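You operate a simulated robot arm through the tools that you are given. There is no shell and no other tool. Be economical: measure what you need, move in short steps, check, and stop when the job is done.

Carry out the task below with a simulated robot arm. There is one attempt and no reset: what you move stays moved.

Task
Shake bottles N6 and M3 at 180 rpm till DONE lights.
Fine: leave them in the shaker and turn its dial back to 0.

Only the result counts: the job must be done as asked and must still hold three seconds after the hand-in. Knocking over, shifting, dropping, spilling or breaking anything else fails it.

Robot
A 6-joint arm with a two-finger parallel gripper, fixed in place. Base frame: the origin is at the foot of the arm, x ahead of it, y to its left, z up; the work surface is at about z = 0.803. Readings come in m, rad, newtons and seconds.
With the tool pointing down near the work surface it reaches from about 0.26 to 0.68 m from the base axis. Its first joint turns from -1.152 to 1.152 rad. Payload 2.9 kg.
Tool frame: the origin (TCP) lies between the finger pads and is the grasp point; the fingertips stand 0.03 m ahead of it; z points along the fingers, y is the line along which they close. The gripper opens to 0.11 m. The fingers are 0.02 m wide and 0.01 m thick; the gripper's body (0.048 by 0.112 m) begins 0.055 m behind the TCP.
Orientation is that of the tool frame in the base frame, as a unit quaternion [w, x, y, z]. With the fingers straight down and closing along the base's y, the tool's x points along the base's -x, its y along +y and its z along -z.

Tools
- The arm moves only by the tool apply_moves. Its argument "commands" is text: rows parted by semicolons, each of 7 numbers parted by spaces: the shift along the tool's x, y, z in cm, then the turn, a rotation vector about the tool's x, y, z in rad, then the gripper command, from -1 (shut) to 1 (fully open), values between in proportion. In form: x y z wx wy wz hand; .... A call has 1 to 8 rows; each row is the pose to reach, as a shift and turn from the pose commanded when the call began, along the tool's axes at that moment. Rows are played at 5 a second. More than 0.05 m and 0.15 rad between two rows, or a gripper value outside its range, and nothing of the call is played. A pose out of reach is approached as far as the arm can. The call stops where the force on the tool passes 40 N (or 10 N more than at its start, if that is more) or the arm is blocked; 0.2 s more then pass. Each finger travels about 0.108 m/s and halts on what it meets, pressing with about 43 N; the grip force reading is that of the motor and also rises with nothing between the fingers. The clock runs only during rows and for 0.2 s after the last one: add rows that repeat a pose to give the fingers time. It gives the time, the measured TCP pose, the force on the tool (base axes), the opening and the grip force at its end, in the units of the frame above (readings bear some noise), and new pictures: "views" is both (left out), scene, wrist or none.
- Cameras (640 x 400 px; columns grow to the right, rows downward): "scene" is fixed at [0.0734, 0.4242, 1.3959]; the picture's right is [-0.83, -0.56, 0.00], its down [-0.26, 0.38, -0.89] and it looks along [0.50, -0.73, -0.46] (base axes); focal length 347 px, centre (320, 200). "wrist" rides on the gripper at [-0.036, 0, -0.057] in the tool frame; the picture's right is [0.00, -1.00, 0.00], its down [0.97, 0.00, -0.24] and it looks along [0.24, 0.00, 0.97] (tool axes); focal length 218 px, centre (320, 200). There is no depth. A picture from a camera that has moved, and an enlarged one, comes with that camera's place and axes in the base frame and with its lens.
- inspect(camera, box): a new picture of the part [left, top, right, bottom] of that camera's present view, enlarged. The clock stands still meanwhile.
- job_done(): hands the job in; it is judged then, once.

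Work in short steps. Places have to be worked out from the pictures, the camera data and where the tool is seen: move nearer, look again, correct. Check each grasp and each placing, and mend what went wrong. You have 120 turns and 150 pictures in all, those below and enlarged ones among them. Open the gripper and draw the arm clear of the work before you hand the job in, unless the task says otherwise; then end with one line.

The tools are called after "Emit:" as a command line: name --argument value ..., lists and objects as JSON in quotes. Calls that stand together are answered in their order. apply_moves: Moves the arm, as the interface text tells. Its arguments: {"type":"object","properties":{"commands":{"type":"string"},"views":{"type":"string","enum":["both","scene","wrist","none"]}},"required":["commands"]} The other tools are called the same way: inspect (camera, box) takes an enlarged picture of a part of a camera's view; job_done () hands the job in.

At the start:

```text
t: 0.0
eef_pos: [0.4238, -0.2317, 1.1338]
orientation: [0.0, 0.0, 1.0, 0.0]
wrist_force: [-0.1, 0.2, 0.0]
gripper_width: 0.1102
grip_force: 0.0
```

scene: 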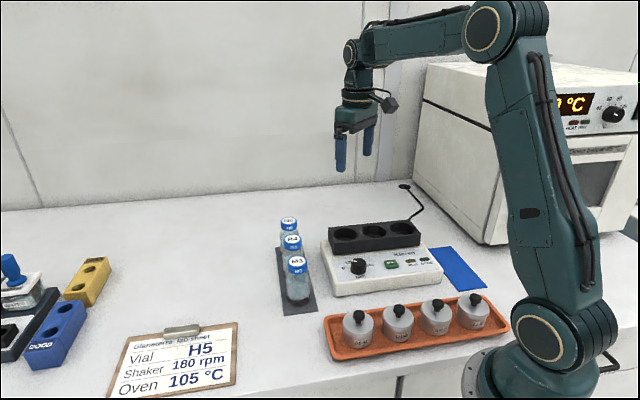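
wrist: 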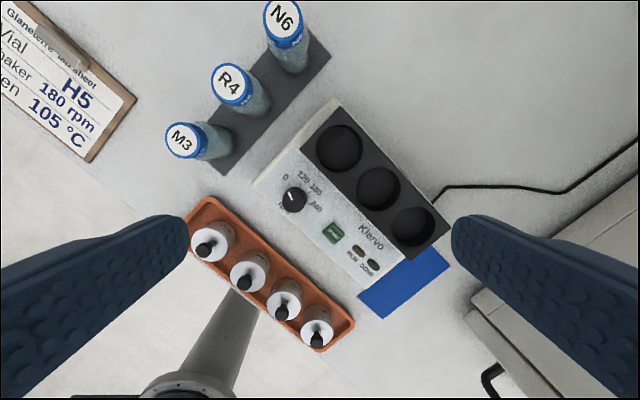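

The start views show three bottles in a rack, the shaker with three wells, its dial and its button. I'll zoom in on both before moving.

Emit:
inspect --camera "wrist" --box '[140, 0, 460, 200]'

Emit:
inspect --camera "wrist" --box '[240, 80, 480, 330]'

Emit:
inspect --camera "scene" --box '[260, 170, 500, 330]'

```text
2.00 times, centred on (300, 100) of wrist
camera zoom: at [0.46, -0.2311, 1.191], right [0.0, -1.0, 0.0], down [-0.97, 0.0, 0.24], along [-0.24, 0.0, -0.97], focal length 436 px, centre (360, 400)
```

zoom: 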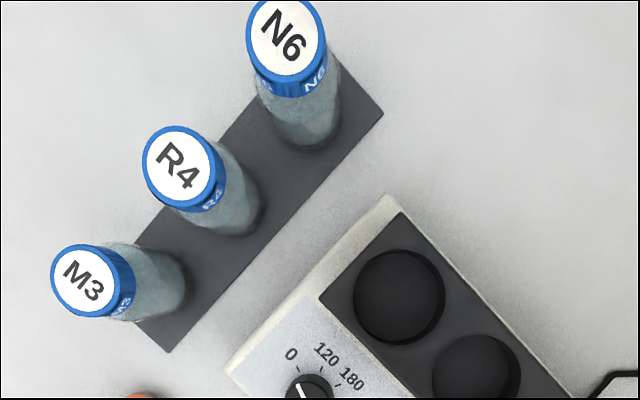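

```text
1.60 times, centred on (360, 205) of wrist
camera zoom: at [0.46, -0.2311, 1.191], right [0.0, -1.0, 0.0], down [-0.97, 0.0, 0.24], along [-0.24, 0.0, -0.97], focal length 349 px, centre (256, 192)
```

zoom: 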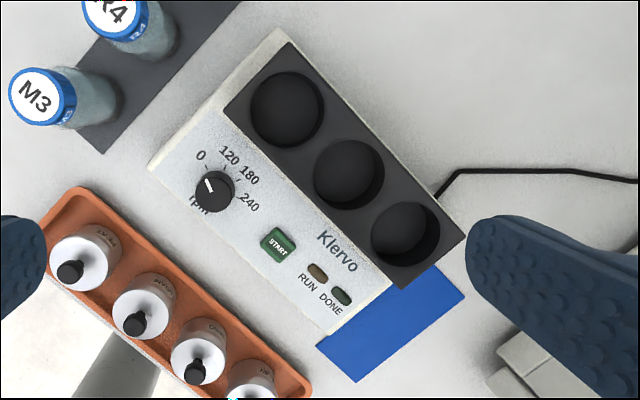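

```text
2.50 times, centred on (380, 250) of scene
camera zoom: at [0.0734, 0.4242, 1.3959], right [-0.83, -0.56, 0.0], down [-0.26, 0.38, -0.89], along [0.5, -0.73, -0.46], focal length 868 px, centre (170, 75)
```

zoom: 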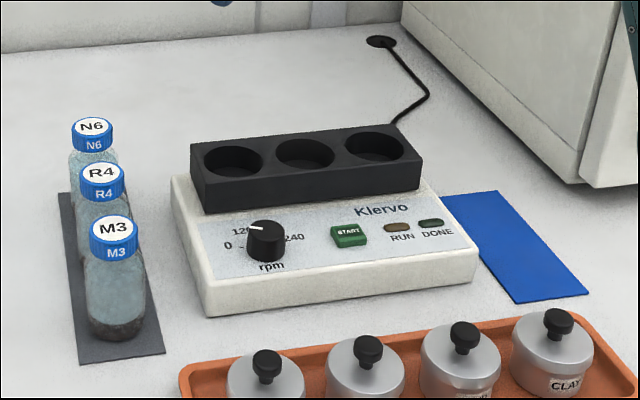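

M3, R4 and N6 stand about 0.09 m apart on a 45° line, at roughly (0.467,-0.061), (0.530,-0.126) and (0.594,-0.190), with cap tops near z=0.913. The wells are near (0.457,-0.257), (0.402,-0.313) and (0.344,-0.368), and the block top is near z=0.889. I'll move above N6 and turn 45° so the fingers close across the row.

Emit:
apply_moves --commands "-2.83 0.68 1.33 0 0 0.131 1; -5.67 1.37 2.67 0 0 0.262 1; -8.5 2.05 4 0 0 0.393 1; -11.33 2.73 5.33 0 0 0.524 1; -14.17 3.42 6.67 0 0 0.654 1; -17 4.1 8 0 0 0.785 1; -17 4.1 8 0 0 0.785 1"

```text
t: 1.6
eef_pos: [0.5968, -0.1887, 1.0535]
orientation: [0.0, 0.383, 0.924, -0.001]
wrist_force: [0.2, 0.5, 0.9]
gripper_width: 0.1099
grip_force: 0.1
camera wrist: at [0.6214, -0.2141, 1.1101], right [-0.71, -0.71, 0.0], down [-0.69, 0.69, 0.24], along [-0.17, 0.17, -0.97], focal length 218 px, centre (320, 200)
```

scene: 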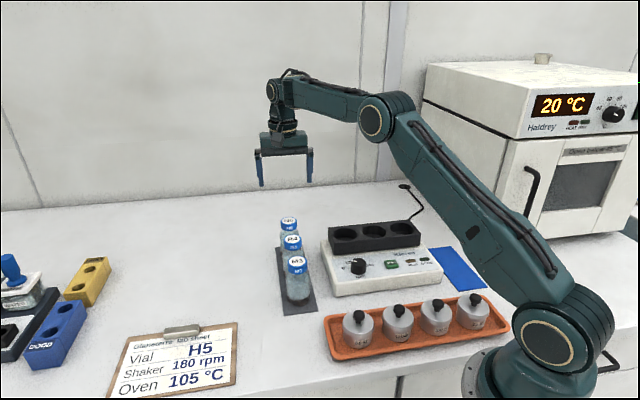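
wrist: 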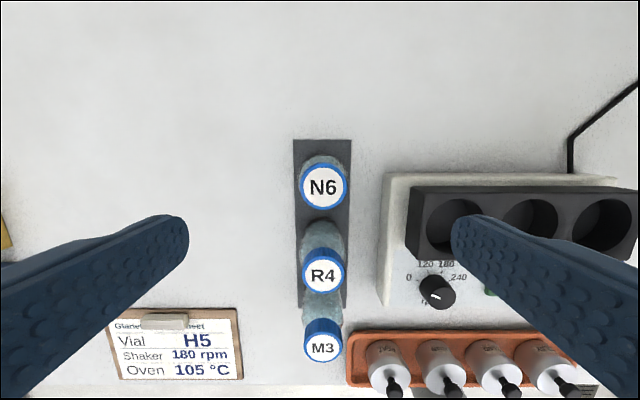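

N6 now measures (0.594,-0.191), which agrees with my estimate. I'll check the bottle's profile to choose the grip height.

Emit:
inspect --camera "scene" --box '[260, 205, 340, 325]'

```text
3.33 times, centred on (300, 265) of scene
camera zoom: at [0.0734, 0.4243, 1.3959], right [-0.83, -0.56, 0.0], down [-0.26, 0.38, -0.89], along [0.5, -0.73, -0.46], focal length 1158 px, centre (387, -17)
```

zoom: 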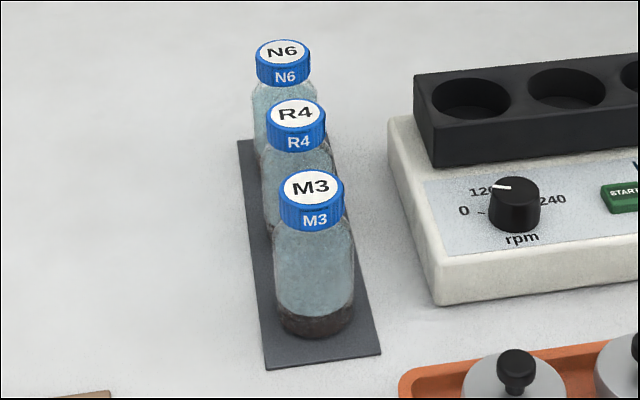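

The body is about 0.052 m wide and the cap about 0.043 m. I'll grip the upper body with the TCP at z≈0.885, so I'm descending straight down and then closing.

Emit:
apply_moves --commands "0 0 4.2 0 0 0 0.8; 0 0 8.4 0 0 0 0.7; 0 0 12.6 0 0 0 0.7; 0 0 15 0 0 0 0.7; 0 0 16.9 0 0 0 0.7; 0 0 16.9 0 0 0 0.7"

```text
t: 3.0
eef_pos: [0.5929, -0.1901, 0.882]
orientation: [0.0, 0.383, 0.924, 0.0]
wrist_force: [-0.5, -0.2, 0.6]
gripper_width: 0.0936
grip_force: 0.2
camera wrist: at [0.6178, -0.2143, 0.9388], right [-0.71, -0.71, 0.0], down [-0.69, 0.69, 0.24], along [-0.17, 0.17, -0.97], focal length 218 px, centre (320, 200)
```

scene: 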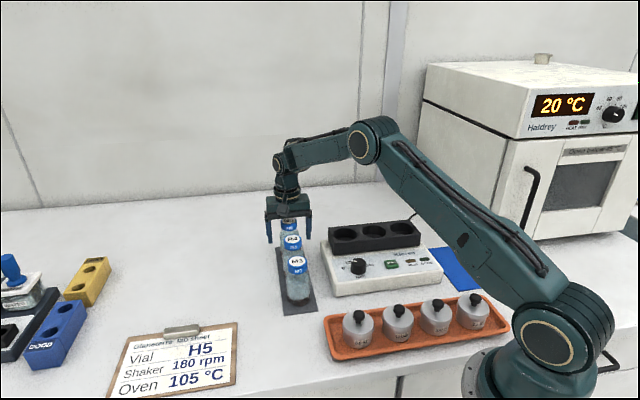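
wrist: 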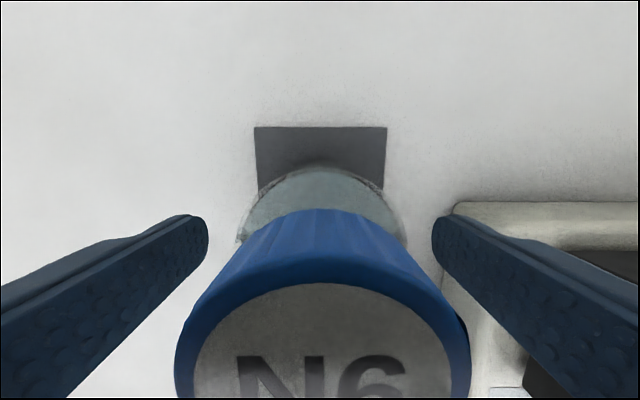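

The fingers straddle N6 evenly, so I'll close on it.

Emit:
apply_moves --commands "0 0 0 0 0 0 0.2; 0 0 0 0 0 0 -0.3; 0 0 0 0 0 0 -0.6; 0 0 0 0 0 0 -0.6" --views "wrist"

```text
t: 4.0
eef_pos: [0.5926, -0.1889, 0.8816]
orientation: [0.001, 0.383, 0.924, 0.0]
wrist_force: [-0.4, -1.2, 0.1]
gripper_width: 0.0552
grip_force: 43.2
camera wrist: at [0.6178, -0.2144, 0.9392], right [-0.71, -0.71, 0.0], down [-0.69, 0.69, 0.24], along [-0.17, 0.17, -0.97], focal length 218 px, centre (320, 200)
```

wrist: 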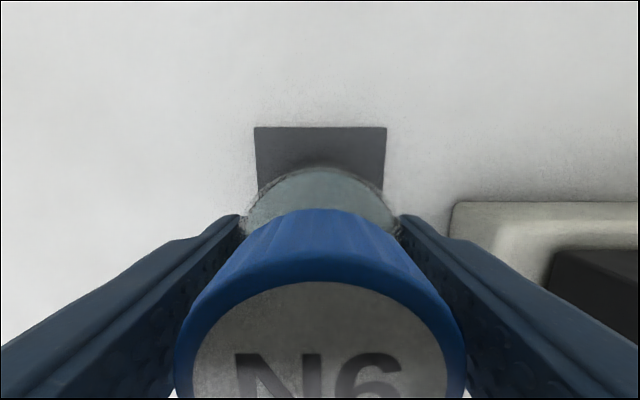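

N6 is gripped at 0.055 m with 43 N. I'll lift it 13 cm.

Emit:
apply_moves --commands "0 0 -2 0 0 0 -0.6; 0 0 -5 0 0 0 -0.6; 0 0 -9 0 0 0 -0.6; 0 0 -13.5 0 0 0 -0.6; 0 0 -13.5 0 0 0 -0.6"

```text
t: 5.2
eef_pos: [0.5919, -0.1874, 1.0158]
orientation: [0.0, 0.383, 0.924, 0.0]
wrist_force: [0.0, 0.8, -2.4]
gripper_width: 0.055
grip_force: 43.2
camera wrist: at [0.618, -0.2123, 1.0736], right [-0.71, -0.71, 0.0], down [-0.69, 0.69, 0.24], along [-0.17, 0.17, -0.97], focal length 218 px, centre (320, 200)
```

scene: 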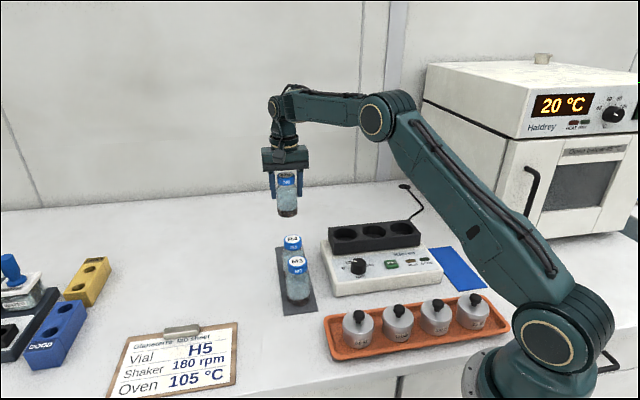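
wrist: 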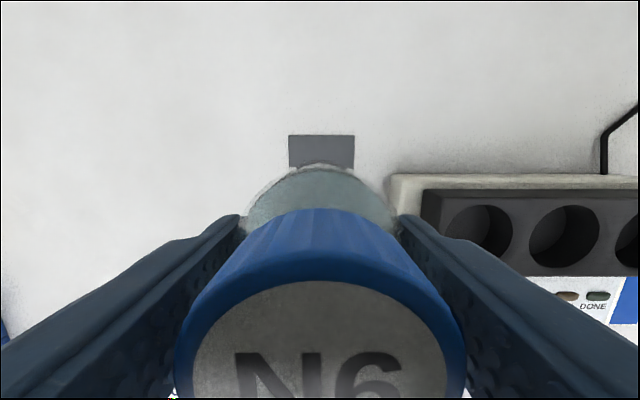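

N6 is held. I'll carry it part-way toward the wells and take another fix on well 3.

Emit:
apply_moves --commands "1.2 -4.2 0 0 0 0 -0.6; 2.4 -8.4 0 0 0 0 -0.6; 3.6 -12.6 0 0 0 0 -0.6; 4.98 -17 0 0 0 0 -0.6; 4.98 -20 0 0 0 0 -0.6; 4.98 -20 0 0 0 0 -0.6; 4.98 -20 0 0 0 0 -0.6"

```text
t: 6.8
eef_pos: [0.4184, -0.2978, 1.0207]
orientation: [-0.001, 0.382, 0.924, 0.0]
wrist_force: [-0.2, -0.1, -3.2]
gripper_width: 0.0552
grip_force: 43.5
camera wrist: at [0.4438, -0.3226, 1.0762], right [-0.71, -0.71, 0.0], down [-0.69, 0.69, 0.24], along [-0.17, 0.17, -0.97], focal length 218 px, centre (320, 200)
```

scene: 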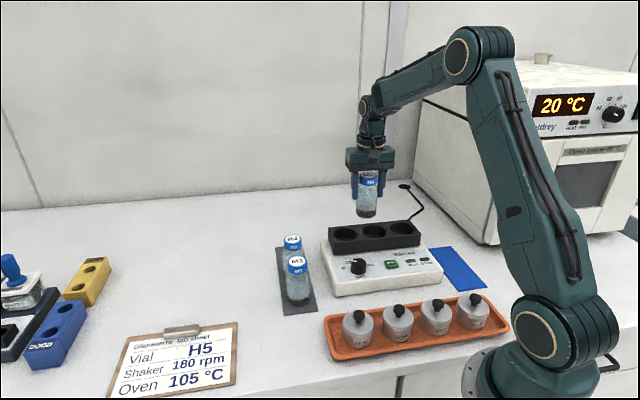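
wrist: 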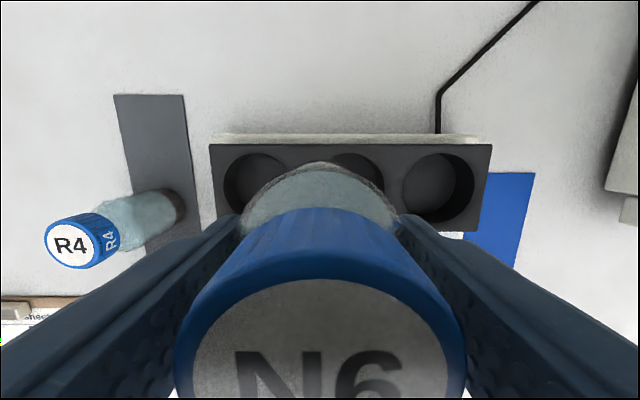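

Well 3 shows at about (438,187), so I'll zoom in for a precise centre.

Emit:
inspect --camera "wrist" --box '[200, 110, 520, 260]'

Emit:
inspect --camera "scene" --box '[310, 140, 450, 260]'

```text
2.00 times, centred on (360, 185) of wrist
camera zoom: at [0.4438, -0.3226, 1.0762], right [-0.71, -0.71, 0.0], down [-0.69, 0.69, 0.24], along [-0.17, 0.17, -0.97], focal length 436 px, centre (240, 230)
```

zoom: 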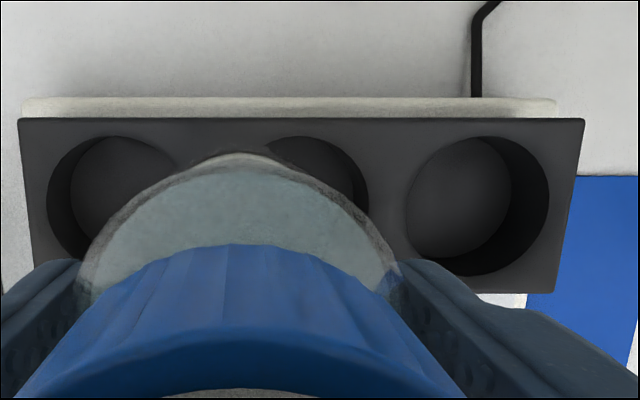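

```text
3.33 times, centred on (380, 200) of scene
camera zoom: at [0.0735, 0.4242, 1.3959], right [-0.83, -0.56, 0.0], down [-0.26, 0.38, -0.89], along [0.5, -0.73, -0.46], focal length 1158 px, centre (120, 200)
```

zoom: 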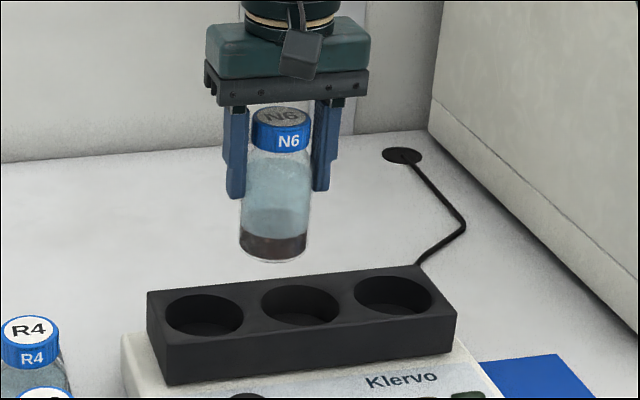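

Well 3's centre is about 10.3 cm along tool −y and within 1 mm in tool x, with a diameter of 0.063 m and a depth of about 2.6 cm. I'll move over it and lower N6 to just above the rim to check the alignment.

Emit:
apply_moves --commands "-0.1 -4 0 0 0 0 -0.6; -0.2 -8 0 0 0 0 -0.6; -0.2 -10.3 0 0 0 0 -0.6; -0.2 -10.3 2 0 0 0 -0.6; -0.2 -10.3 4.2 0 0 0 -0.6; -0.2 -10.3 4.2 0 0 0 -0.6" --views "wrist"

Emit:
inspect --camera "scene" --box '[310, 140, 450, 260]'

```text
t: 8.2
eef_pos: [0.3461, -0.3727, 0.9797]
orientation: [0.0, 0.383, 0.924, 0.0]
wrist_force: [0.1, -0.2, -3.5]
gripper_width: 0.0553
grip_force: 43.0
camera wrist: at [0.3714, -0.3979, 1.0368], right [-0.71, -0.71, 0.0], down [-0.69, 0.69, 0.24], along [-0.17, 0.17, -0.97], focal length 218 px, centre (320, 200)
```

wrist: 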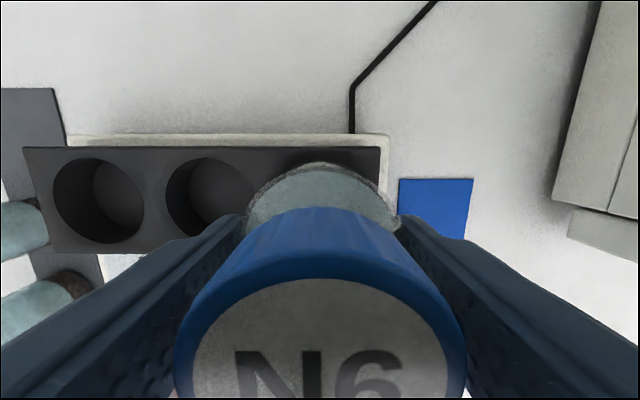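

```text
3.33 times, centred on (380, 200) of scene
camera zoom: at [0.0735, 0.4242, 1.3959], right [-0.83, -0.56, 0.0], down [-0.26, 0.38, -0.89], along [0.5, -0.73, -0.46], focal length 1158 px, centre (120, 200)
```

zoom: 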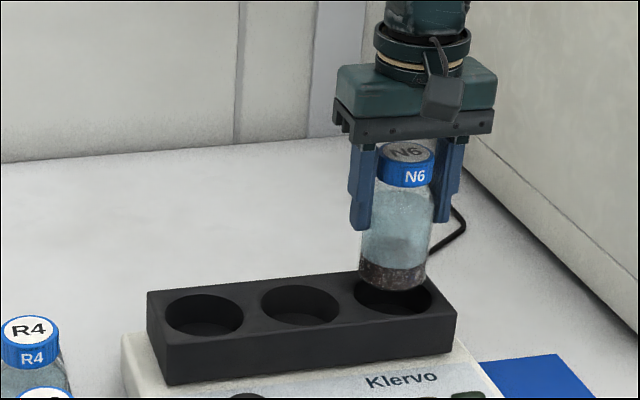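

N6's base hangs just above well 3 and looks nearly centred. I'll zoom the wrist view to fix the remaining y offset.

Emit:
inspect --camera "wrist" --box '[10, 120, 410, 270]'

```text
1.60 times, centred on (210, 195) of wrist
camera zoom: at [0.3714, -0.3979, 1.0368], right [-0.71, -0.71, 0.0], down [-0.69, 0.69, 0.24], along [-0.17, 0.17, -0.97], focal length 349 px, centre (496, 208)
```

zoom: 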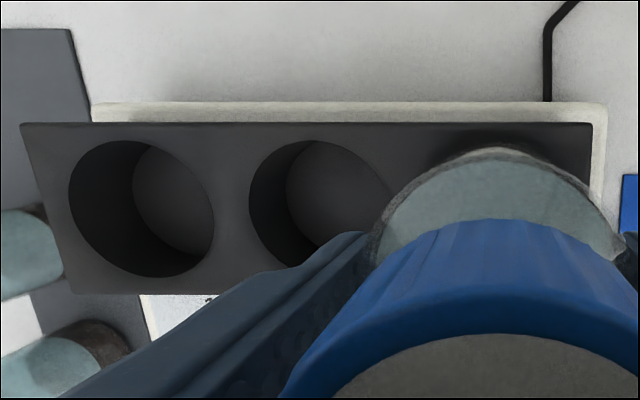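

The offset is within 1–2 mm. I'll lower N6 into the well and let the force stop guard against contact.

Emit:
apply_moves --commands "0 -0.1 1 0 0 0 -0.6; 0 -0.1 2 0 0 0 -0.6; 0 -0.1 2.7 0 0 0 -0.6; 0 -0.1 3.2 0 0 0 -0.6; 0 -0.1 3.2 0 0 0 -0.6" --views "none"

Emit:
inspect --camera "scene" --box '[310, 140, 450, 260]'

```text
t: 9.4
eef_pos: [0.3446, -0.3719, 0.9449]
orientation: [-0.001, 0.383, 0.924, 0.001]
wrist_force: [-7.1, 6.5, 0.1]
gripper_width: 0.055
grip_force: 42.8
```

```text
3.33 times, centred on (380, 200) of scene
camera zoom: at [0.0733, 0.4244, 1.3959], right [-0.83, -0.56, 0.0], down [-0.26, 0.38, -0.89], along [0.5, -0.73, -0.46], focal length 1158 px, centre (120, 200)
```

zoom: 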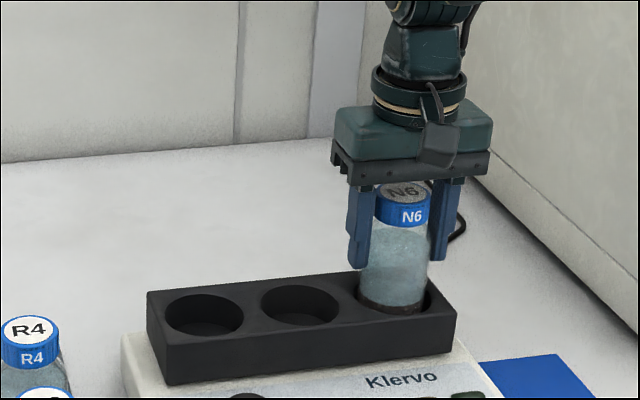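

N6 is in the well, but a sideways force of about 9.6 N along tool +x shows it pressing on the back wall. I'll ease it 3 mm in +x.

Emit:
apply_moves --commands "0.15 0 0 0 0 0 -0.6; 0.3 0 0 0 0 0 -0.6; 0.3 0 0 0 0 0 -0.6" --views "none"

```text
t: 10.2
eef_pos: [0.344, -0.3699, 0.9454]
orientation: [0.001, 0.382, 0.924, 0.0]
wrist_force: [-0.9, -0.2, -2.2]
gripper_width: 0.0551
grip_force: 43.2
```

The sideways force is gone and the tool still carries the bottle's weight. I'll lower in small steps until the bottle meets the floor.

Emit:
apply_moves --commands "0.05 0 0.2 0 0 0 -0.6; 0.05 0 0.4 0 0 0 -0.6; 0.05 0 0.4 0 0 0 -0.6" --views "none"

```text
t: 11.0
eef_pos: [0.3435, -0.3697, 0.9426]
orientation: [0.001, 0.382, 0.924, -0.001]
wrist_force: [-0.1, -0.3, -3.1]
gripper_width: 0.0551
grip_force: 43.2
```

Emit:
apply_moves --commands "0 0 0.2 0 0 0 -0.6; 0 0 0.4 0 0 0 -0.6; 0 0 0.6 0 0 0 -0.6; 0 0 0.6 0 0 0 -0.6" --views "none"

Emit:
inspect --camera "scene" --box '[310, 140, 450, 260]'

```text
t: 12.0
eef_pos: [0.3433, -0.3688, 0.9372]
orientation: [0.0, 0.383, 0.924, 0.001]
wrist_force: [-0.6, 0.5, -2.5]
gripper_width: 0.0555
grip_force: 42.2
```

```text
3.33 times, centred on (380, 200) of scene
camera zoom: at [0.0735, 0.4242, 1.3959], right [-0.83, -0.56, 0.0], down [-0.26, 0.38, -0.89], along [0.5, -0.73, -0.46], focal length 1158 px, centre (120, 200)
```

zoom: 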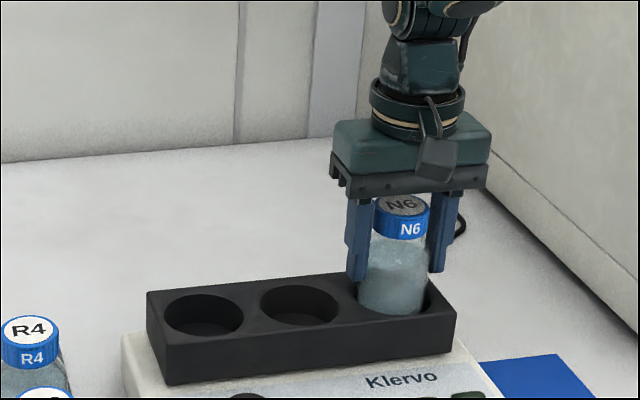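

The weight is still carried, and the fingertips are about 1.8 cm above the block. I'll keep lowering.

Emit:
apply_moves --commands "0 0 0.2 0 0 0 -0.6; 0 0 0.4 0 0 0 -0.6; 0 0 0.6 0 0 0 -0.6; 0 0 0.6 0 0 0 -0.6" --views "none"

```text
t: 12.7
eef_pos: [0.3442, -0.3697, 0.9367]
orientation: [0.002, 0.382, 0.924, 0.0]
wrist_force: [-0.3, 0.8, 3.6]
gripper_width: 0.0551
grip_force: 43.6
stopped in row 3: the force on the tool passed its limit (the readings are from after the stop); the commanded pose is now the measured one
```

The bottle has reached the floor, with the weight now off the tool. I'll open and withdraw upward.

Emit:
apply_moves --commands "0 0 0 0 0 0 0; 0 0 0 0 0 0 0.5; 0 0 0 0 0 0 0.5; 0 0 -3 0 0 0 0.5; 0 0 -7 0 0 0 0.5; 0 0 -11.5 0 0 0 0.5; 0 0 -11.5 0 0 0 0.5" --views "both"

```text
t: 14.3
eef_pos: [0.3437, -0.3686, 1.048]
orientation: [0.0, 0.383, 0.924, 0.0]
wrist_force: [0.6, -0.3, 0.9]
gripper_width: 0.0825
grip_force: 0.0
camera wrist: at [0.3696, -0.3947, 1.1051], right [-0.71, -0.71, 0.0], down [-0.69, 0.69, 0.24], along [-0.17, 0.17, -0.97], focal length 218 px, centre (320, 200)
```

scene: 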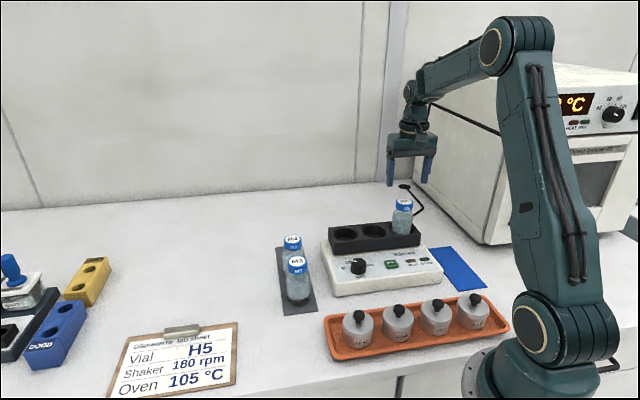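
wrist: 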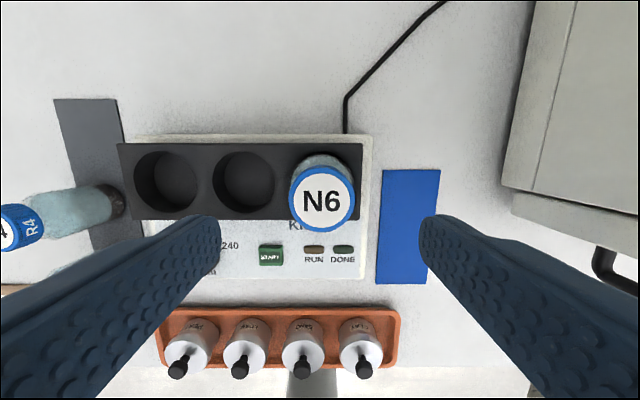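

N6 is seated in well 3. Next I'll move above M3 at about (0.466,-0.062).

Emit:
apply_moves --commands "1.88 4.34 0 0 0 0 0.8; 3.76 8.69 0 0 0 0 0.8; 5.64 13.03 0 0 0 0 0.8; 7.51 17.37 0 0 0 0 0.8; 9.39 21.7 0 0 0 0 0.8; 11.27 26.06 0 0 0 0 0.8; 13.15 30.4 0 0 0 0 0.8; 13.15 30.4 0 0 0 0 0.8" --views "wrist"

```text
t: 16.1
eef_pos: [0.463, -0.0635, 1.0526]
orientation: [0.001, 0.382, 0.924, 0.0]
wrist_force: [-0.5, 0.0, 0.4]
gripper_width: 0.099
grip_force: 0.1
camera wrist: at [0.4879, -0.0883, 1.11], right [-0.71, -0.71, 0.0], down [-0.69, 0.69, 0.24], along [-0.17, 0.17, -0.97], focal length 218 px, centre (320, 200)
```

wrist: 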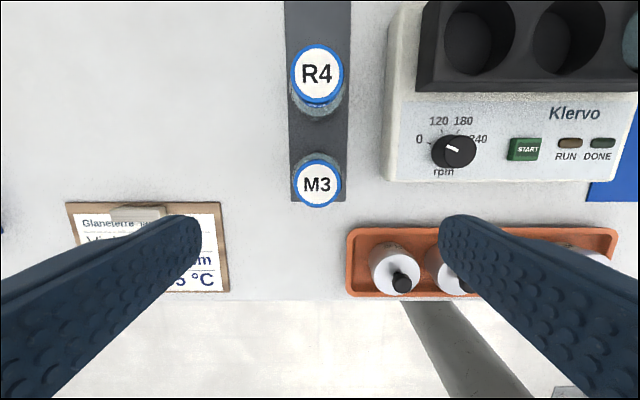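

M3's cap sits about 2 mm off in −x and +y, so I'll correct that as I descend. The dial is also in view, so I'll zoom in on it first.

Emit:
inspect --camera "wrist" --box '[390, 90, 630, 190]'

Emit:
apply_moves --commands "-0.2 0.15 4.2 0 0 0 0.7; -0.2 0.15 8.4 0 0 0 0.7; -0.2 0.15 12.6 0 0 0 0.7; -0.2 0.15 15 0 0 0 0.7; -0.2 0.15 16.7 0 0 0 0.7; -0.2 0.15 16.7 0 0 0 0.7" --views "wrist"

```text
2.67 times, centred on (510, 140) of wrist
camera zoom: at [0.4879, -0.0883, 1.11], right [-0.71, -0.71, 0.0], down [-0.69, 0.69, 0.24], along [-0.17, 0.17, -0.97], focal length 582 px, centre (-187, 360)
```

zoom: 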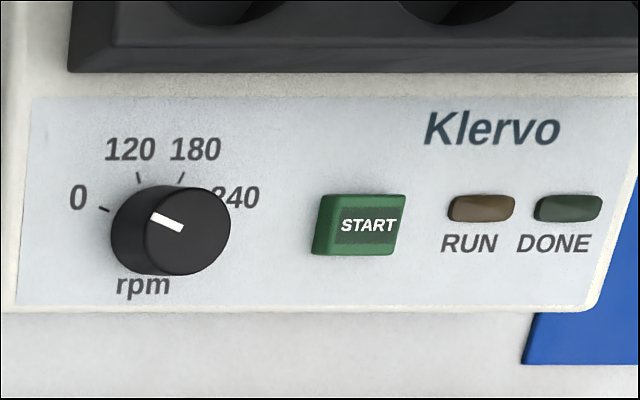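

```text
t: 17.5
eef_pos: [0.4686, -0.0638, 0.884]
orientation: [0.002, 0.383, 0.924, -0.001]
wrist_force: [-0.2, 0.3, 0.5]
gripper_width: 0.0935
grip_force: 0.0
camera wrist: at [0.4927, -0.0885, 0.9411], right [-0.71, -0.71, 0.0], down [-0.69, 0.69, 0.24], along [-0.17, 0.17, -0.97], focal length 218 px, centre (320, 200)
```

wrist: 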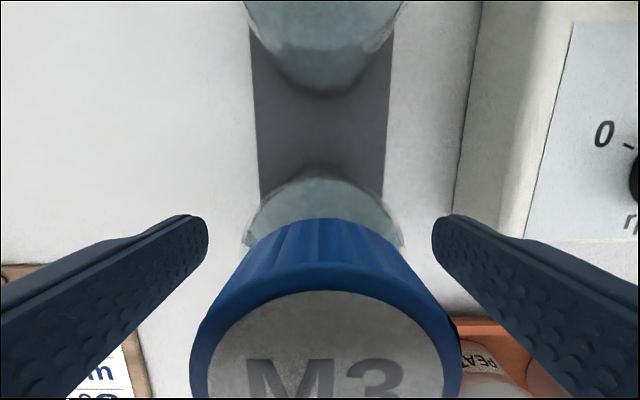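

M3 lies between the fingers, about 1.5 mm further in +x than N6 did. I'll nudge over and grip.

Emit:
apply_moves --commands "0.15 0 0 0 0 0 0.4; 0.15 0 0 0 0 0 0; 0.15 0 0 0 0 0 -0.6; 0.15 0 0 0 0 0 -0.6; 0.15 0 0 0 0 0 -0.6" --views "wrist"

```text
t: 18.7
eef_pos: [0.4657, -0.0612, 0.884]
orientation: [0.002, 0.383, 0.924, -0.001]
wrist_force: [-1.1, -1.9, 0.0]
gripper_width: 0.0551
grip_force: 42.7
camera wrist: at [0.4913, -0.0873, 0.9411], right [-0.71, -0.71, 0.0], down [-0.69, 0.69, 0.24], along [-0.17, 0.17, -0.97], focal length 218 px, centre (320, 200)
```

wrist: 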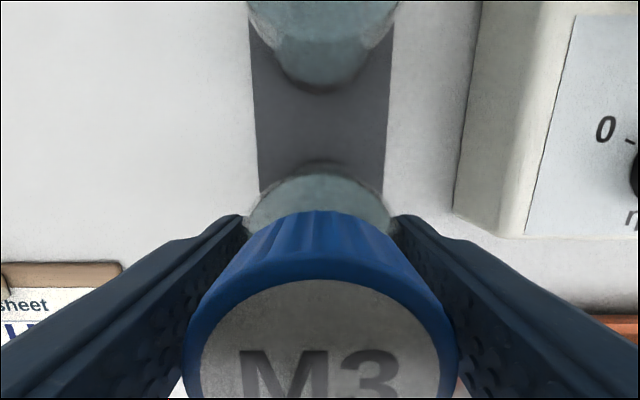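

M3 is gripped at 0.055 m. I'll lift 14 cm, then swing toward well 1, moving in y first to keep away from R4.

Emit:
apply_moves --commands "0 0 -2 0 0 0 -0.6; 0 0 -5.5 0 0 0 -0.6; 0 0 -9.5 0 0 0 -0.6; 0 0 -13.5 0 0 0 -0.6; 0 -4.5 -13.5 0 0 0 -0.6; 0 -9 -13.5 0 0 0 -0.6; -2 -13 -13.5 0 0 0 -0.6; -4 -14.5 -13.5 0 0 0 -0.6"

```text
t: 20.5
eef_pos: [0.3911, -0.192, 1.0173]
orientation: [0.002, 0.382, 0.924, 0.0]
wrist_force: [0.1, 0.3, -2.0]
gripper_width: 0.0551
grip_force: 43.6
camera wrist: at [0.4162, -0.2181, 1.0738], right [-0.71, -0.71, 0.0], down [-0.69, 0.69, 0.24], along [-0.17, 0.17, -0.97], focal length 218 px, centre (320, 200)
```

scene: 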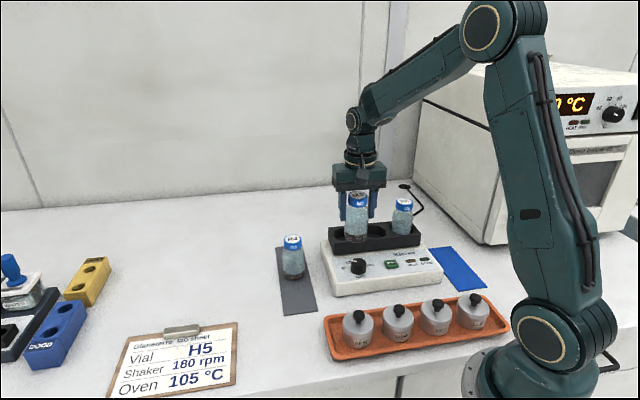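
wrist: 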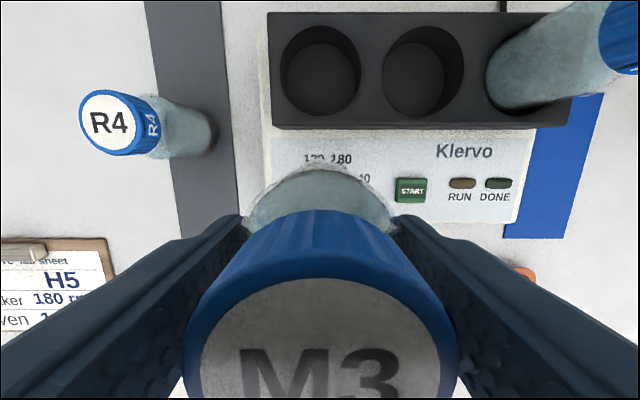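

Well 1 is about 9.1 cm further along −x and about 1 mm in −y, which matches the plan. I'll move over it and lower to just above the rim.

Emit:
apply_moves --commands "-4.5 -0.1 0 0 0 0 -0.6; -9.05 -0.1 0 0 0 0 -0.6; -9.05 -0.1 0 0 0 0 -0.6; -9.05 -0.1 2 0 0 0 -0.6; -9.05 -0.1 4 0 0 0 -0.6; -9.05 -0.1 4 0 0 0 -0.6" --views "wrist"

Emit:
inspect --camera "scene" --box '[310, 140, 450, 260]'

```text
t: 21.9
eef_pos: [0.4553, -0.2552, 0.9792]
orientation: [0.002, 0.383, 0.924, -0.001]
wrist_force: [0.4, 0.0, -3.2]
gripper_width: 0.0549
grip_force: 42.7
camera wrist: at [0.4807, -0.2804, 1.0349], right [-0.71, -0.71, 0.0], down [-0.69, 0.69, 0.24], along [-0.17, 0.17, -0.97], focal length 218 px, centre (320, 200)
```

wrist: 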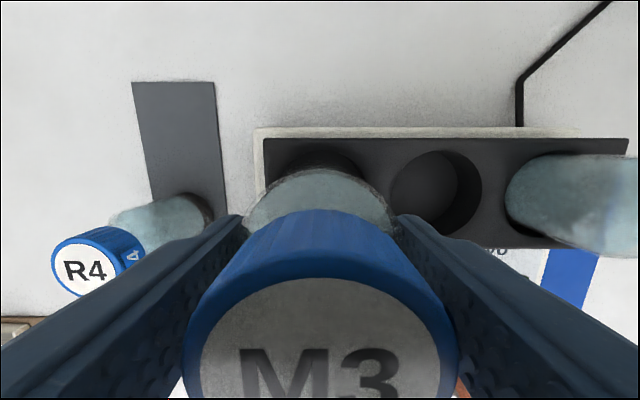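

```text
3.33 times, centred on (380, 200) of scene
camera zoom: at [0.0735, 0.4242, 1.3959], right [-0.83, -0.56, 0.0], down [-0.26, 0.38, -0.89], along [0.5, -0.73, -0.46], focal length 1158 px, centre (120, 200)
```

zoom: 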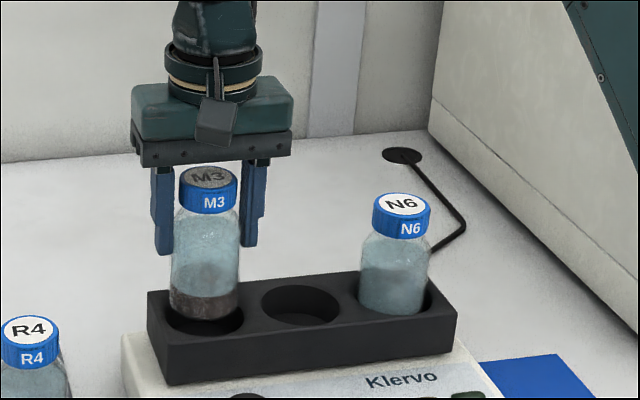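

It's aligned, with well 2's offset and the scene view both agreeing. I'll lower M3 in small steps.

Emit:
apply_moves --commands "0 0 1 0 0 0 -0.6; 0 0 2 0 0 0 -0.6; 0 0 3 0 0 0 -0.6; 0 0 3.5 0 0 0 -0.6; 0 0 3.5 0 0 0 -0.6" --views "none"

```text
t: 23.1
eef_pos: [0.4566, -0.2546, 0.9434]
orientation: [0.002, 0.383, 0.924, 0.0]
wrist_force: [-0.4, -1.0, -2.8]
gripper_width: 0.0555
grip_force: 43.2
```

The bottle is inside the well with no sideways force. I'll continue to the floor.

Emit:
apply_moves --commands "0 0 0.2 0 0 0 -0.6; 0 0 0.4 0 0 0 -0.6; 0 0 0.6 0 0 0 -0.6; 0 0 0.8 0 0 0 -0.6; 0 0 1.0 0 0 0 -0.6; 0 0 1.2 0 0 0 -0.6" --views "none"

```text
t: 24.6
eef_pos: [0.4573, -0.2585, 0.9366]
orientation: [0.007, 0.383, 0.924, -0.002]
wrist_force: [-1.6, 0.8, 4.2]
gripper_width: 0.0551
grip_force: 42.8
stopped in row 6: the force on the tool passed its limit (the readings are from after the stop); the commanded pose is now the measured one
```

It has touched the floor at the same height as N6. I'll release and rise.

Emit:
apply_moves --commands "0 0 0 0 0 0 0; 0 0 0 0 0 0 0.5; 0 0 0 0 0 0 0.5; 0 0 -3 0 0 0 0.5; 0 0 -7 0 0 0 0.5; 0 0 -11.5 0 0 0 0.5; 0 0 -11.5 0 0 0 0.5" --views "both"

```text
t: 26.2
eef_pos: [0.4568, -0.2596, 1.0492]
orientation: [0.006, 0.383, 0.924, -0.001]
wrist_force: [0.4, -0.4, -0.5]
gripper_width: 0.0824
grip_force: 0.0
camera wrist: at [0.4812, -0.2842, 1.1076], right [-0.71, -0.71, 0.0], down [-0.69, 0.69, 0.23], along [-0.16, 0.16, -0.97], focal length 218 px, centre (320, 200)
```

scene: 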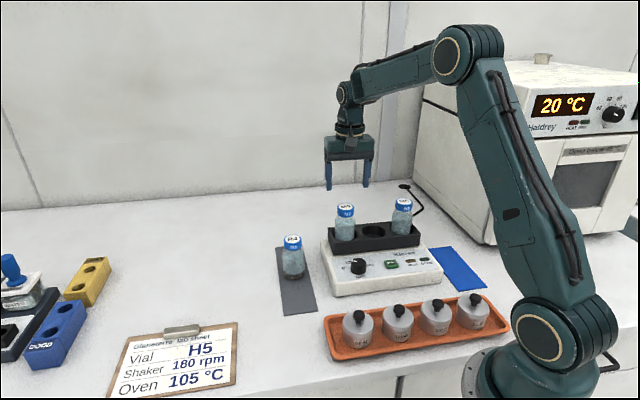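
wrist: 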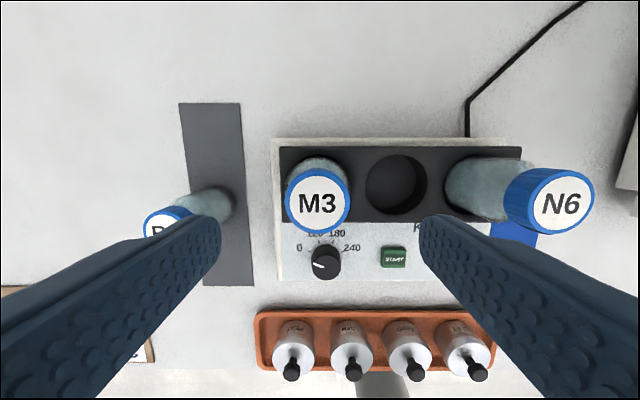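

Both bottles are in the shaker. I'll move over the dial, about 10.4 cm in +x and −0.75 cm in y, levelling the small tilt on the way, and look straight down at it.

Emit:
apply_moves --commands "3.5 -0.3 0 0 0.006 0 0.5; 7 -0.6 0 0 0.012 0 0.2; 8 -0.75 0 0 0.012 0 0; 8 -0.75 0 0 0.012 0 0" --views "wrist"

Emit:
inspect --camera "wrist" --box '[260, 120, 460, 245]'

```text
t: 27.2
eef_pos: [0.3959, -0.2066, 1.0477]
orientation: [0.0, 0.382, 0.924, 0.001]
wrist_force: [-0.8, 0.1, 0.6]
gripper_width: 0.0549
grip_force: 0.1
camera wrist: at [0.4216, -0.2311, 1.1058], right [-0.71, -0.71, 0.0], down [-0.69, 0.69, 0.24], along [-0.17, 0.17, -0.97], focal length 218 px, centre (320, 200)
```

wrist: 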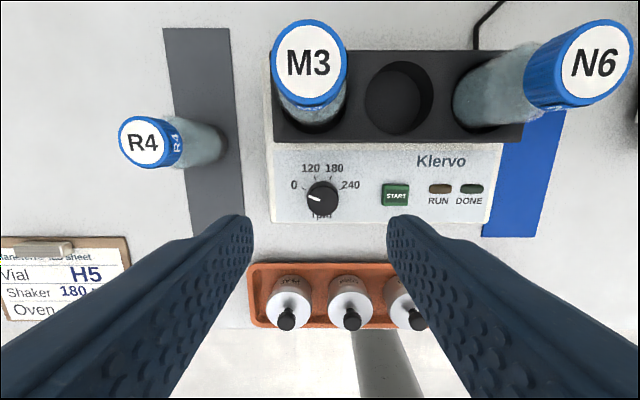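

```text
3.20 times, centred on (360, 182) of wrist
camera zoom: at [0.4216, -0.2311, 1.1058], right [-0.71, -0.71, 0.0], down [-0.69, 0.69, 0.24], along [-0.17, 0.17, -0.97], focal length 698 px, centre (192, 256)
```

zoom: 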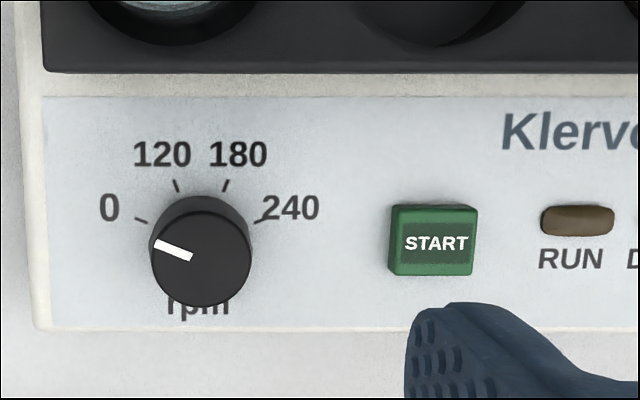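

The dial points at 0. The ticks sit at −65°, −22°, +22° and +65°, so 180 needs about 87° clockwise, which is +1.51 rad about tool z. The knob top is 2.5 cm in +x and 0.3 cm in −y from here. I'll pre-rotate by −0.757 rad above it.

Emit:
apply_moves --commands "0.5 -0.05 0 0 0 -0.126 0.2; 1 -0.1 0 0 0 -0.252 0.2; 1.5 -0.2 0 0 0 -0.378 0.2; 2 -0.25 1.5 0 0 -0.505 0.2; 2.5 -0.33 3.5 0 0 -0.631 0.2; 2.5 -0.33 6 0 0 -0.757 0.2; 2.5 -0.33 6 0 0 -0.757 0.2; 2.5 -0.33 6 0 0 -0.757 0.2" --views "both"

Emit:
inspect --camera "wrist" --box '[220, 120, 420, 245]'

```text
t: 29.0
eef_pos: [0.3755, -0.1906, 0.9878]
orientation: [0.001, 0.014, 1.0, 0.001]
wrist_force: [0.5, 0.4, 1.1]
gripper_width: 0.0659
grip_force: 0.0
camera wrist: at [0.411, -0.1913, 1.0458], right [-0.03, -1.0, 0.0], down [-0.97, 0.03, 0.24], along [-0.24, 0.01, -0.97], focal length 218 px, centre (320, 200)
```

scene: 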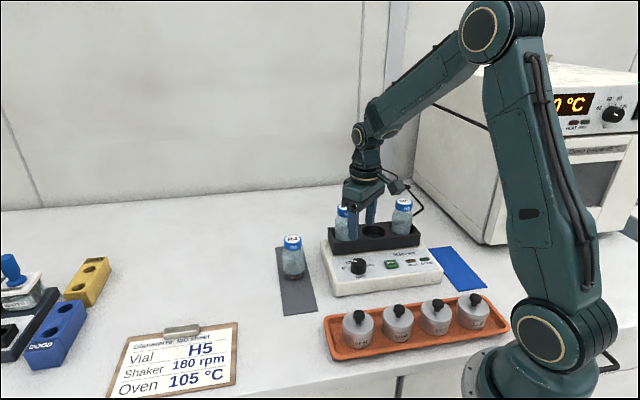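
wrist: 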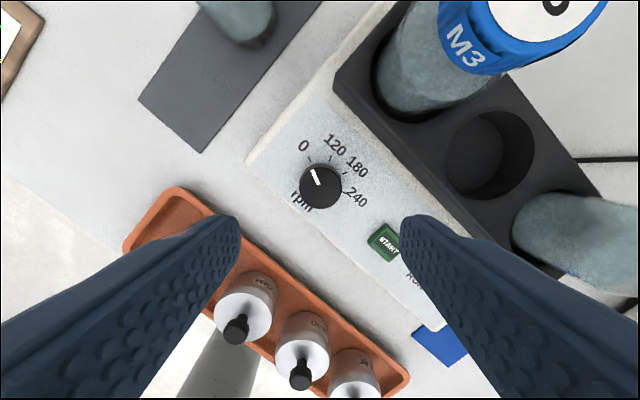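

```text
3.20 times, centred on (320, 182) of wrist
camera zoom: at [0.411, -0.1913, 1.0458], right [-0.03, -1.0, 0.0], down [-0.97, 0.03, 0.24], along [-0.24, 0.01, -0.97], focal length 698 px, centre (320, 256)
```

zoom: 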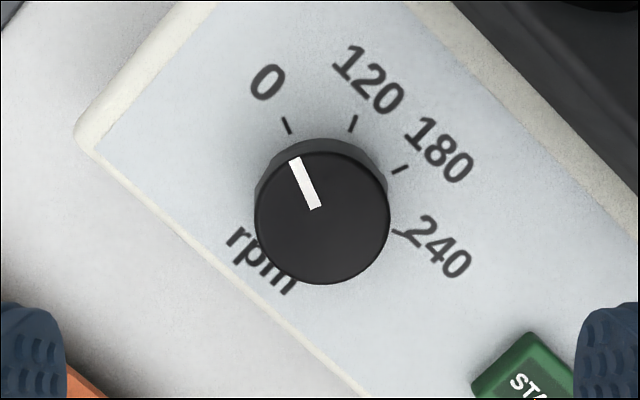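

It's centred on the knob (diameter 0.037 m) to within 1 mm. I'll descend until the fingertips are at the knob's flank.

Emit:
apply_moves --commands "0 0 4 0 0 0 0.2; 0 0 7.5 0 0 0 0.2; 0 0 9.5 0 0 0 0.2; 0 0 10.5 0 0 0 0.2; 0 0 11 0 0 0 0.2; 0 0 11 0 0 0 0.2" --views "wrist"

Emit:
inspect --camera "scene" --box '[310, 180, 450, 300]'

```text
t: 30.4
eef_pos: [0.3744, -0.1919, 0.8787]
orientation: [0.001, 0.013, 1.0, 0.001]
wrist_force: [-0.2, -0.6, -0.4]
gripper_width: 0.0663
grip_force: 0.0
camera wrist: at [0.4101, -0.1921, 0.9364], right [-0.03, -1.0, 0.0], down [-0.97, 0.03, 0.24], along [-0.24, 0.01, -0.97], focal length 218 px, centre (320, 200)
```

wrist: 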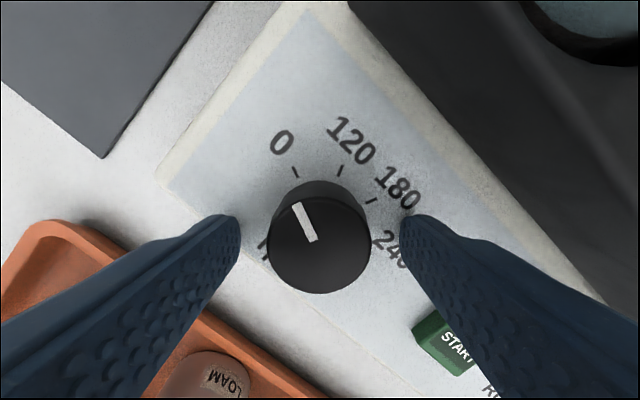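

```text
3.33 times, centred on (380, 240) of scene
camera zoom: at [0.0734, 0.4242, 1.3959], right [-0.83, -0.56, 0.0], down [-0.26, 0.38, -0.89], along [0.5, -0.73, -0.46], focal length 1158 px, centre (120, 67)
```

zoom: 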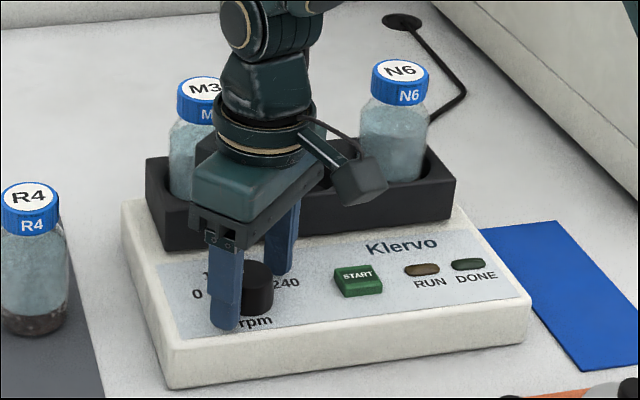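

The fingers straddle the knob with the tips about 8 mm below its top. I'll go 3 mm deeper and close gently.

Emit:
apply_moves --commands "0 0 0.3 0 0 0 0; 0 0 0.3 0 0 0 -0.3; 0 0 0.3 0 0 0 -0.5; 0 0 0.3 0 0 0 -0.5" --views "wrist"

```text
t: 31.4
eef_pos: [0.3751, -0.1911, 0.8761]
orientation: [0.002, 0.014, 1.0, 0.001]
wrist_force: [0.2, 3.4, 1.5]
gripper_width: 0.0373
grip_force: 45.1
camera wrist: at [0.4102, -0.1918, 0.934], right [-0.03, -1.0, 0.0], down [-0.97, 0.03, 0.24], along [-0.24, 0.01, -0.97], focal length 218 px, centre (320, 200)
```

wrist: 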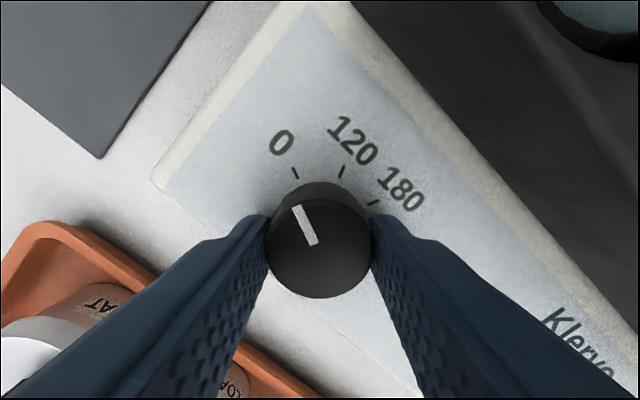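

The knob is gripped at 0.037 m. I'll turn it clockwise through the first part of the rotation and watch the pointer.

Emit:
apply_moves --commands "0 0 0 0 0 0.13 -0.5; 0 0 0 0 0 0.26 -0.5; 0 0 0 0 0 0.39 -0.5; 0 0 0 0 0 0.52 -0.5; 0 0 0 0 0 0.65 -0.5; 0 0 0 0 0 0.757 -0.5; 0 0 0 0 0 0.757 -0.5" --views "wrist"

```text
t: 33.0
eef_pos: [0.3746, -0.19, 0.8775]
orientation: [0.001, 0.384, 0.924, 0.002]
wrist_force: [-0.9, 15.8, -3.5]
gripper_width: 0.0372
grip_force: 45.2
camera wrist: at [0.4007, -0.2144, 0.9339], right [-0.71, -0.71, 0.0], down [-0.69, 0.69, 0.24], along [-0.17, 0.17, -0.97], focal length 218 px, centre (320, 200)
```

wrist: 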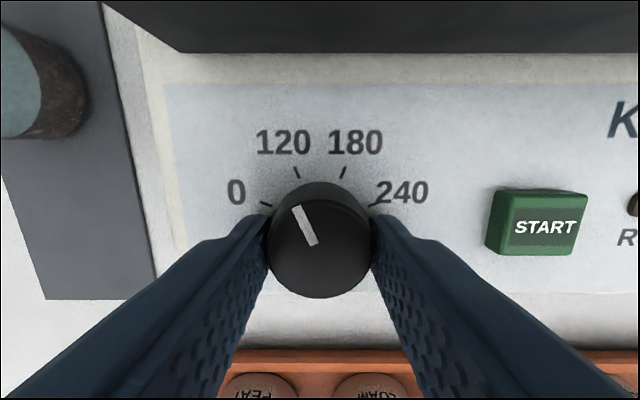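

The knob turns with the fingers and now reads about 120. I'll relieve the small sideways load of about 16 N in +y and continue to 180.

Emit:
apply_moves --commands "0.05 0.05 0 0 0 0.13 -0.5; 0.08 0.08 0 0 0 0.26 -0.5; 0.08 0.08 0 0 0 0.39 -0.5; 0.08 0.08 0 0 0 0.52 -0.5; 0.08 0.08 0 0 0 0.65 -0.5; 0.08 0.08 0 0 0 0.757 -0.5; 0.08 0.08 0 0 0 0.757 -0.5" --views "wrist"

Emit:
inspect --camera "wrist" --box '[220, 120, 420, 320]'

```text
t: 34.6
eef_pos: [0.3785, -0.1886, 0.8768]
orientation: [0.002, 0.696, 0.718, 0.004]
wrist_force: [14.9, 17.5, -8.1]
gripper_width: 0.0371
grip_force: 45.0
camera wrist: at [0.3777, -0.2241, 0.934], right [-1.0, -0.03, -0.01], down [-0.03, 0.97, 0.24], along [0.0, 0.24, -0.97], focal length 218 px, centre (320, 200)
```

wrist: 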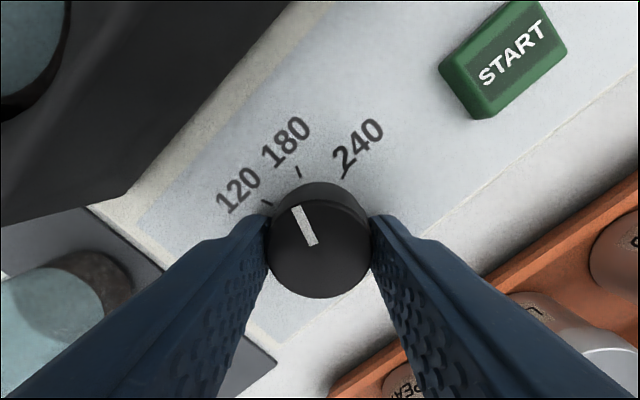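

```text
2.00 times, centred on (320, 220) of wrist
camera zoom: at [0.3777, -0.2241, 0.934], right [-1.0, -0.03, -0.01], down [-0.03, 0.97, 0.24], along [0.0, 0.24, -0.97], focal length 436 px, centre (320, 160)
```

zoom: 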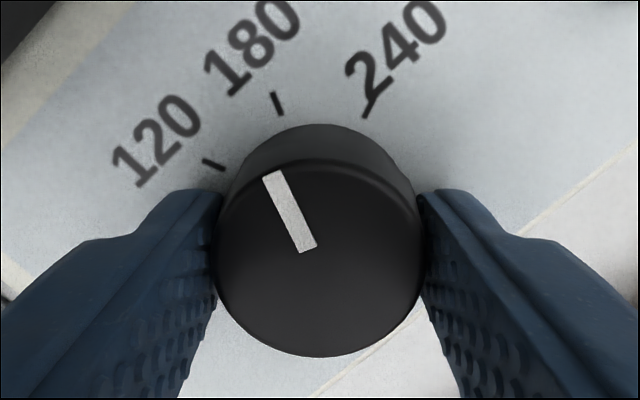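

The pointer is within about 3° of the 180 mark. I'll turn slightly further and ease the side load.

Emit:
apply_moves --commands "0.1 0.1 0 0 0 0.03 -0.5; 0.1 0.1 0 0 0 0.045 -0.5; 0.1 0.1 0 0 0 0.045 -0.5" --views "none"

Emit:
inspect --camera "wrist" --box '[220, 120, 420, 320]'

```text
t: 35.4
eef_pos: [0.3774, -0.1875, 0.878]
orientation: [0.002, 0.713, 0.701, 0.002]
wrist_force: [14.7, 5.6, -3.5]
gripper_width: 0.0368
grip_force: 45.2
```

```text
2.00 times, centred on (320, 220) of wrist
camera zoom: at [0.3765, -0.224, 0.9341], right [-1.0, 0.02, 0.0], down [0.01, 0.97, 0.24], along [0.01, 0.24, -0.97], focal length 436 px, centre (320, 160)
```

zoom: 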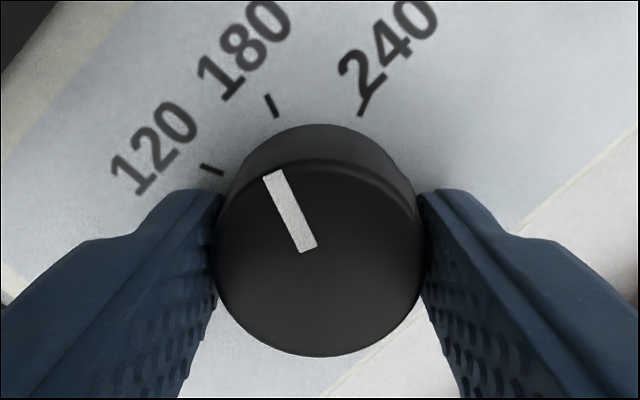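

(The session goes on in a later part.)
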